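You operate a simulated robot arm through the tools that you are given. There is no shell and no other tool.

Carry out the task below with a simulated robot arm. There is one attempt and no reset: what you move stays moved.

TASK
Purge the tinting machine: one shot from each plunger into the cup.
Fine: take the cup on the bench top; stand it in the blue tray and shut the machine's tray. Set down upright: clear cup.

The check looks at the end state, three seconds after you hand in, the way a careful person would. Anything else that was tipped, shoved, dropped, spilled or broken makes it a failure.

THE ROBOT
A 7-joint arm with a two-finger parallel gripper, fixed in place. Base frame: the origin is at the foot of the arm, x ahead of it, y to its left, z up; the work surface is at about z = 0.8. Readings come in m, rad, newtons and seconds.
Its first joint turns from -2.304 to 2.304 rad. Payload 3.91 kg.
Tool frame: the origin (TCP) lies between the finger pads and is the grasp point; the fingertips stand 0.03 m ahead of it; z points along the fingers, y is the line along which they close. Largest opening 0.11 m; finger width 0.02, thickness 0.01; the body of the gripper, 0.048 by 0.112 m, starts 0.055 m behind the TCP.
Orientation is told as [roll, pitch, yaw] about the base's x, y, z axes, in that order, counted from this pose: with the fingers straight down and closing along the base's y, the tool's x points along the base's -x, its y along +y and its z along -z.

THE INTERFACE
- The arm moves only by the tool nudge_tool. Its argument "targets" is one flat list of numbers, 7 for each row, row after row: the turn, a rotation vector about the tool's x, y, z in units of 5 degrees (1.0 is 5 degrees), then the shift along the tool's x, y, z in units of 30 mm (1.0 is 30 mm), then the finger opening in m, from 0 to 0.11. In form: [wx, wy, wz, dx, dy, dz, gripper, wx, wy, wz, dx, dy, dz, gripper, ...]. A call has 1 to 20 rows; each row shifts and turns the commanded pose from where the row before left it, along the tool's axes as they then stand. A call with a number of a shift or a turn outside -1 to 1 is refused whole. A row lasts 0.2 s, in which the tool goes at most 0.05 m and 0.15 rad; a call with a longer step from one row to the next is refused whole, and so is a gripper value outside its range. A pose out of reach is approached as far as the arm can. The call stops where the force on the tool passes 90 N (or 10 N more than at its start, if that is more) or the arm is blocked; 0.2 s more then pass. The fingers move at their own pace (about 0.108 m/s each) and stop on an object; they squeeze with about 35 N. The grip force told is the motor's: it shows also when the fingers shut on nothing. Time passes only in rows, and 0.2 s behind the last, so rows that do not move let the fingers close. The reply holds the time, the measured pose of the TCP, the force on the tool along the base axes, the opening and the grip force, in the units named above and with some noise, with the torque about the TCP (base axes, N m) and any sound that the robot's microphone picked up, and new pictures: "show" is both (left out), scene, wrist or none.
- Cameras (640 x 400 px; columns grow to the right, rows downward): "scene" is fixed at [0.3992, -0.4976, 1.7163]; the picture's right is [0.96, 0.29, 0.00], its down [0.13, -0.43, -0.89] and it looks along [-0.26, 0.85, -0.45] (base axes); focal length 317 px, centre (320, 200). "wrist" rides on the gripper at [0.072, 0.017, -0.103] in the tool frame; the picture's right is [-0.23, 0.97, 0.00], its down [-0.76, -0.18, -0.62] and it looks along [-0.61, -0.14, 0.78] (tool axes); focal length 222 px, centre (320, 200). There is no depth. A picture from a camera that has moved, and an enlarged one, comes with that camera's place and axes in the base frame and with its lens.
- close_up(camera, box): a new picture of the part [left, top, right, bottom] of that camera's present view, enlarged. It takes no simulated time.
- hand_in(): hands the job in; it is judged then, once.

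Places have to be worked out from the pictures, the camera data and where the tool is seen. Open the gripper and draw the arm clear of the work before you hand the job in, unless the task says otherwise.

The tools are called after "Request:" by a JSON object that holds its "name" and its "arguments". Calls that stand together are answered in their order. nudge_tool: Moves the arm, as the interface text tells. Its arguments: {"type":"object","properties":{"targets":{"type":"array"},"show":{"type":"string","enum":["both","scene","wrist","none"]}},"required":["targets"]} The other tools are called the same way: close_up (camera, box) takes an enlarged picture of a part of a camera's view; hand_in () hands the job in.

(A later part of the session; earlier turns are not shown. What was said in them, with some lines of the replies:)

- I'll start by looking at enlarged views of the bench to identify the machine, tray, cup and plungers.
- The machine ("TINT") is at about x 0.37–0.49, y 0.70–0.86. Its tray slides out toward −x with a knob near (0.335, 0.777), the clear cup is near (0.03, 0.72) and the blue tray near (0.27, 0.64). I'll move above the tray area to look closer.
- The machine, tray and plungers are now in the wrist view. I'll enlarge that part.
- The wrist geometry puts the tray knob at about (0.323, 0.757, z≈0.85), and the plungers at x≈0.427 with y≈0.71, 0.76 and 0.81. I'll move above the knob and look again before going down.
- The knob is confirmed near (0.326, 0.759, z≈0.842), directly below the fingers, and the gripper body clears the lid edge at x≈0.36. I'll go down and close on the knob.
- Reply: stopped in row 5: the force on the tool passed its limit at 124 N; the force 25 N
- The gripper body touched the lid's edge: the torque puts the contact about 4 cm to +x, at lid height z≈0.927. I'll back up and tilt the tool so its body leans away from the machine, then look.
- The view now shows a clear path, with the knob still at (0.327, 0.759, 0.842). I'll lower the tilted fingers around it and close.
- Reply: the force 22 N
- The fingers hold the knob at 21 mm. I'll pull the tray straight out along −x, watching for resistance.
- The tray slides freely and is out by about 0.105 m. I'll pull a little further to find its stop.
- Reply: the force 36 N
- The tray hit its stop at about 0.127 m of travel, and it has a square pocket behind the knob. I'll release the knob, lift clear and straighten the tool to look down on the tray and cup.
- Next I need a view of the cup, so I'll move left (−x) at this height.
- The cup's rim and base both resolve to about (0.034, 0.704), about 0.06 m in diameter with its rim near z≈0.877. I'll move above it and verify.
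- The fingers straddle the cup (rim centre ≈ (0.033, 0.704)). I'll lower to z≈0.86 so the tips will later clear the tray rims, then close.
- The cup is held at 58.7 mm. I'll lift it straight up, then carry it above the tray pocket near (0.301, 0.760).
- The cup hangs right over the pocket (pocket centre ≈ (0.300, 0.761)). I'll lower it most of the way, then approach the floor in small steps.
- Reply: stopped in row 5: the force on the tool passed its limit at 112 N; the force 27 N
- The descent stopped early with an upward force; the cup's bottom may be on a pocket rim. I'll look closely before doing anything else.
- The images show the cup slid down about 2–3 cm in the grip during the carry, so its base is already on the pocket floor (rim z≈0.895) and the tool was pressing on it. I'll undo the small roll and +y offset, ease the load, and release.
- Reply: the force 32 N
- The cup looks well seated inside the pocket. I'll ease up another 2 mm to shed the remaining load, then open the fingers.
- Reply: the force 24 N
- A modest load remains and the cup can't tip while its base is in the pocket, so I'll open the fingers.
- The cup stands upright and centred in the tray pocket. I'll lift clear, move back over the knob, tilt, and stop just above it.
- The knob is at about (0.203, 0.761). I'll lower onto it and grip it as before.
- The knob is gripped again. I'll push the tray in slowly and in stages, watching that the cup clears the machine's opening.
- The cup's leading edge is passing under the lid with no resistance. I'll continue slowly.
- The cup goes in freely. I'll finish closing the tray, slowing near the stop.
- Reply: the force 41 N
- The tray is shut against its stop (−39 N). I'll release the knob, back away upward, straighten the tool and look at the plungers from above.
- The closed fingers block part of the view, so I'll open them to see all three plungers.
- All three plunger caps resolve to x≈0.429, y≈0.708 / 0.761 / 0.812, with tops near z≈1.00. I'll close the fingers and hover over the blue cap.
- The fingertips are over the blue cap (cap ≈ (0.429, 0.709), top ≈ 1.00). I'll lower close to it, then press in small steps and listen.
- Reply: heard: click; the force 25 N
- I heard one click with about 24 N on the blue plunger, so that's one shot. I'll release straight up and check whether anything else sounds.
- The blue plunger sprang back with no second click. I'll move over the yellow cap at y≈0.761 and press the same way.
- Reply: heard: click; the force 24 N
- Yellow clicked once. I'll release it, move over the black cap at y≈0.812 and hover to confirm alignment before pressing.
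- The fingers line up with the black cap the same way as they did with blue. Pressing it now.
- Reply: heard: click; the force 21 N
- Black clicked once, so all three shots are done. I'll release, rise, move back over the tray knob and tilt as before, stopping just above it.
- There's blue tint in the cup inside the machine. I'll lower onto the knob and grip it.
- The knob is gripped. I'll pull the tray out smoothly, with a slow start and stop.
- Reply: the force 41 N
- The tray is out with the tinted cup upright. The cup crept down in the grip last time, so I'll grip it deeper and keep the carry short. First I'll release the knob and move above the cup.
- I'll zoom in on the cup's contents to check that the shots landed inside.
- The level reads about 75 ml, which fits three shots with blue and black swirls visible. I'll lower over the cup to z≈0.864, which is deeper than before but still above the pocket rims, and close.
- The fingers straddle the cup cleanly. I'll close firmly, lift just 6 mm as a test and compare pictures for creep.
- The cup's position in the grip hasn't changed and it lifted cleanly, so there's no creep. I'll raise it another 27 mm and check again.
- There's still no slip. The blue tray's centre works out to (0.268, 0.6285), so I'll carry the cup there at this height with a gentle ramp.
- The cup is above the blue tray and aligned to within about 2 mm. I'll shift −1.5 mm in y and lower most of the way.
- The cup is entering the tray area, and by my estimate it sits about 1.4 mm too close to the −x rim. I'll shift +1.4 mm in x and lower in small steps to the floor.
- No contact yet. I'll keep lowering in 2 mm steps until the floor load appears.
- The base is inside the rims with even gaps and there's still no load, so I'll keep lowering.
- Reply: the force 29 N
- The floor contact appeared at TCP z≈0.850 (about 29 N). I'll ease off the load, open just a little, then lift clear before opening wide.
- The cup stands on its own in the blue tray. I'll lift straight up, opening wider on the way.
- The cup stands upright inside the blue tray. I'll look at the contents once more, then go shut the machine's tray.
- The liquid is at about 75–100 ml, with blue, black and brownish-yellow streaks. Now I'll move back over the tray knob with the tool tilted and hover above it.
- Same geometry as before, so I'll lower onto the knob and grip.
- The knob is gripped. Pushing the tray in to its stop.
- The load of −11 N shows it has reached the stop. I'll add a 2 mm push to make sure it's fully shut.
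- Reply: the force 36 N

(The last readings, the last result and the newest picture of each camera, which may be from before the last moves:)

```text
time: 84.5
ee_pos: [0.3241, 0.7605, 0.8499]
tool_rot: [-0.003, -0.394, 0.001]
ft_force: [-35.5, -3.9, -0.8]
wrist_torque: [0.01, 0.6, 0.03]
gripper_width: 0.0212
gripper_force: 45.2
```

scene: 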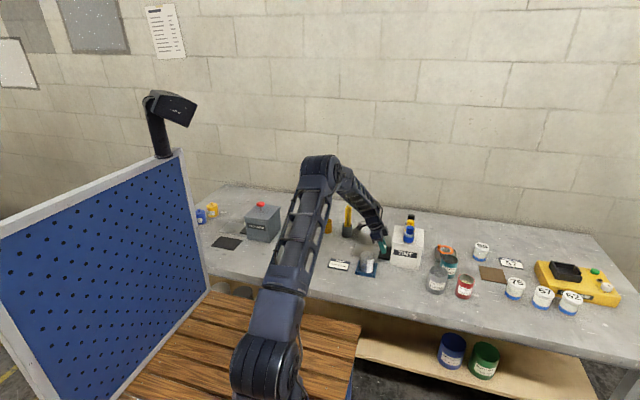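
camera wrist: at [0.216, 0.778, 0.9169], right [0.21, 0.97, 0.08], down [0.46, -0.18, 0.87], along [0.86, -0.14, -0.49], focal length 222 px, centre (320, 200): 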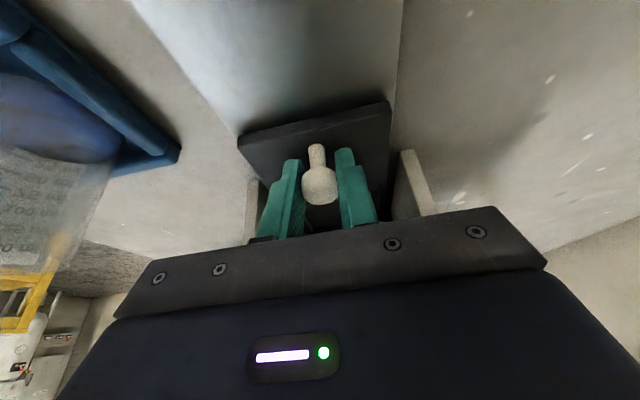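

The tray is firmly shut (−35 N against the stop). I'll open the fingers, back out along the tool axis and draw the arm up and clear.

Request:
{"name": "nudge_tool", "arguments": {"targets": [0, 0, 0, 0, 0, 0, 0.03, 0, 0, 0, 0, 0, 0, 0.06, 0, 0, 0, 0, 0, 0, 0.06, 0, 0, 0, 0, 0, -0.5, 0.06, 0, 0, 0, 0, 0, -0.9, 0.06, 0, 0, 0, 0, 0, -0.9, 0.06, 0, 0, 0, 0, 0, -0.9, 0.08, 0, 0, 0, 0, 0, -0.9, 0.1, 0, 0, 0, 0, 0, -0.9, 0.11, 0, 0, 0, 0, 0, -0.9, 0.11, 0, 0.91, 0, 0, 0, -0.9, 0.11, 0, 0.91, 0, 0, 0, -0.9, 0.11, 0, 0.91, 0, 0, 0, -0.9, 0.11, 0, 0.91, 0, 0, 0, -0.9, 0.11, 0, 0.91, 0, 0, 0, -0.9, 0.11, 0, 0, 0, 0.6, 0, -0.9, 0.11, 0, 0, 0, 0.6, 0, -0.9, 0.11, 0, 0, 0, 0, 0, 0, 0.11]}}

Request:
{"name": "close_up", "arguments": {"camera": "wrist", "box": [200, 0, 440, 230]}}

Request:
{"name": "close_up", "arguments": {"camera": "scene", "box": [310, 195, 470, 305]}}

```text
time: 88.3
ee_pos: [0.1926, 0.7604, 1.1985]
tool_rot: [-0.002, 0.002, -0.002]
ft_force: [0.7, 0.1, -0.4]
wrist_torque: [0.01, 0.03, -0.02]
gripper_width: 0.1101
gripper_force: 0.0
camera wrist: at [0.1189, 0.7785, 1.3006], right [0.23, 0.97, 0.0], down [0.76, -0.18, 0.62], along [0.61, -0.14, -0.78], focal length 222 px, centre (320, 200)
```

scene: 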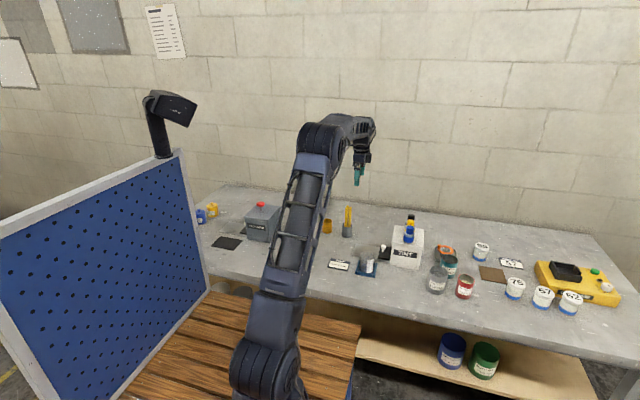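
wrist: 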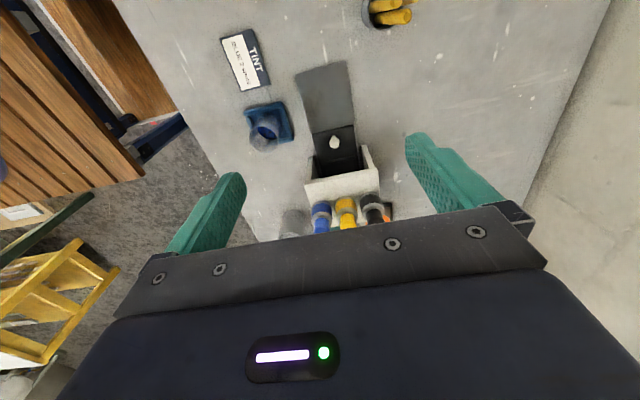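

```text
1.74 times, centred on (320, 115) of wrist
camera zoom: at [0.1189, 0.7785, 1.3006], right [0.23, 0.97, 0.0], down [0.76, -0.18, 0.62], along [0.61, -0.14, -0.78], focal length 386 px, centre (320, 348)
```

zoom: 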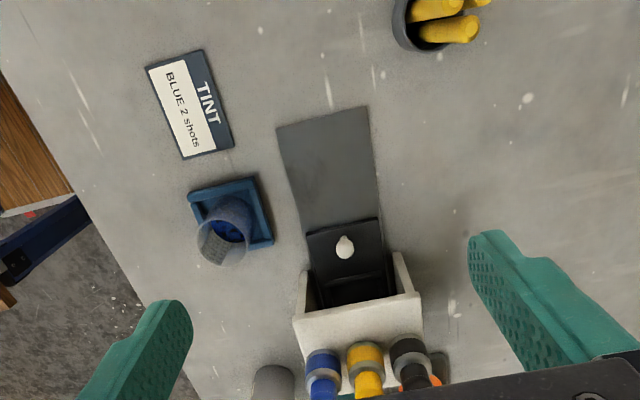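

```text
3.64 times, centred on (390, 250) of scene
camera zoom: at [0.3992, -0.4976, 1.7163], right [0.96, 0.29, 0.0], down [0.13, -0.43, -0.89], along [-0.26, 0.85, -0.45], focal length 1152 px, centre (66, 18)
```

zoom: 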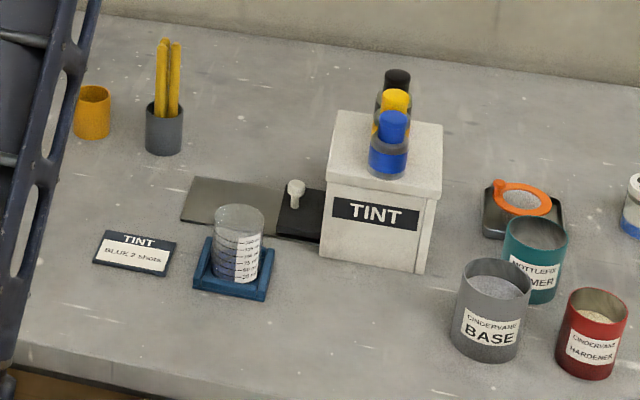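

Everything is in place: the cup is upright in the blue tray, the machine's tray is shut, all three plungers are back up and nothing else has moved. The gripper is open and clear of the work, so I'm handing in.

Request:
{"name": "hand_in", "arguments": {}}

```text
The job is handed in.
```

I've handed the job in: the tinting machine is purged, and the cup is upright in the blue tray with the machine's tray shut.

- **Shots:** I pressed the blue, yellow and black plungers once each and heard one click per press. The cup read about 75 ml or a little more. Blue and black show clearly in the liquid, but the yellow only as brownish streaks through the wall.
- **Cup:** It went into the blue tray without slipping, and I saw no spill in the pictures.
- **Machine tray:** I pushed it in until it met its stop, and it stayed shut after I let go of the knob.
- **Contacts along the way:** Two moves hit the force limit. The gripper touched the machine's lid edge once. The empty cup was pressed onto the machine's tray after slipping down in the grip. Nothing looked shifted or damaged afterwards.

The card on the bench reads "BLUE 2 shots". I followed your instruction of one shot from each plunger instead.
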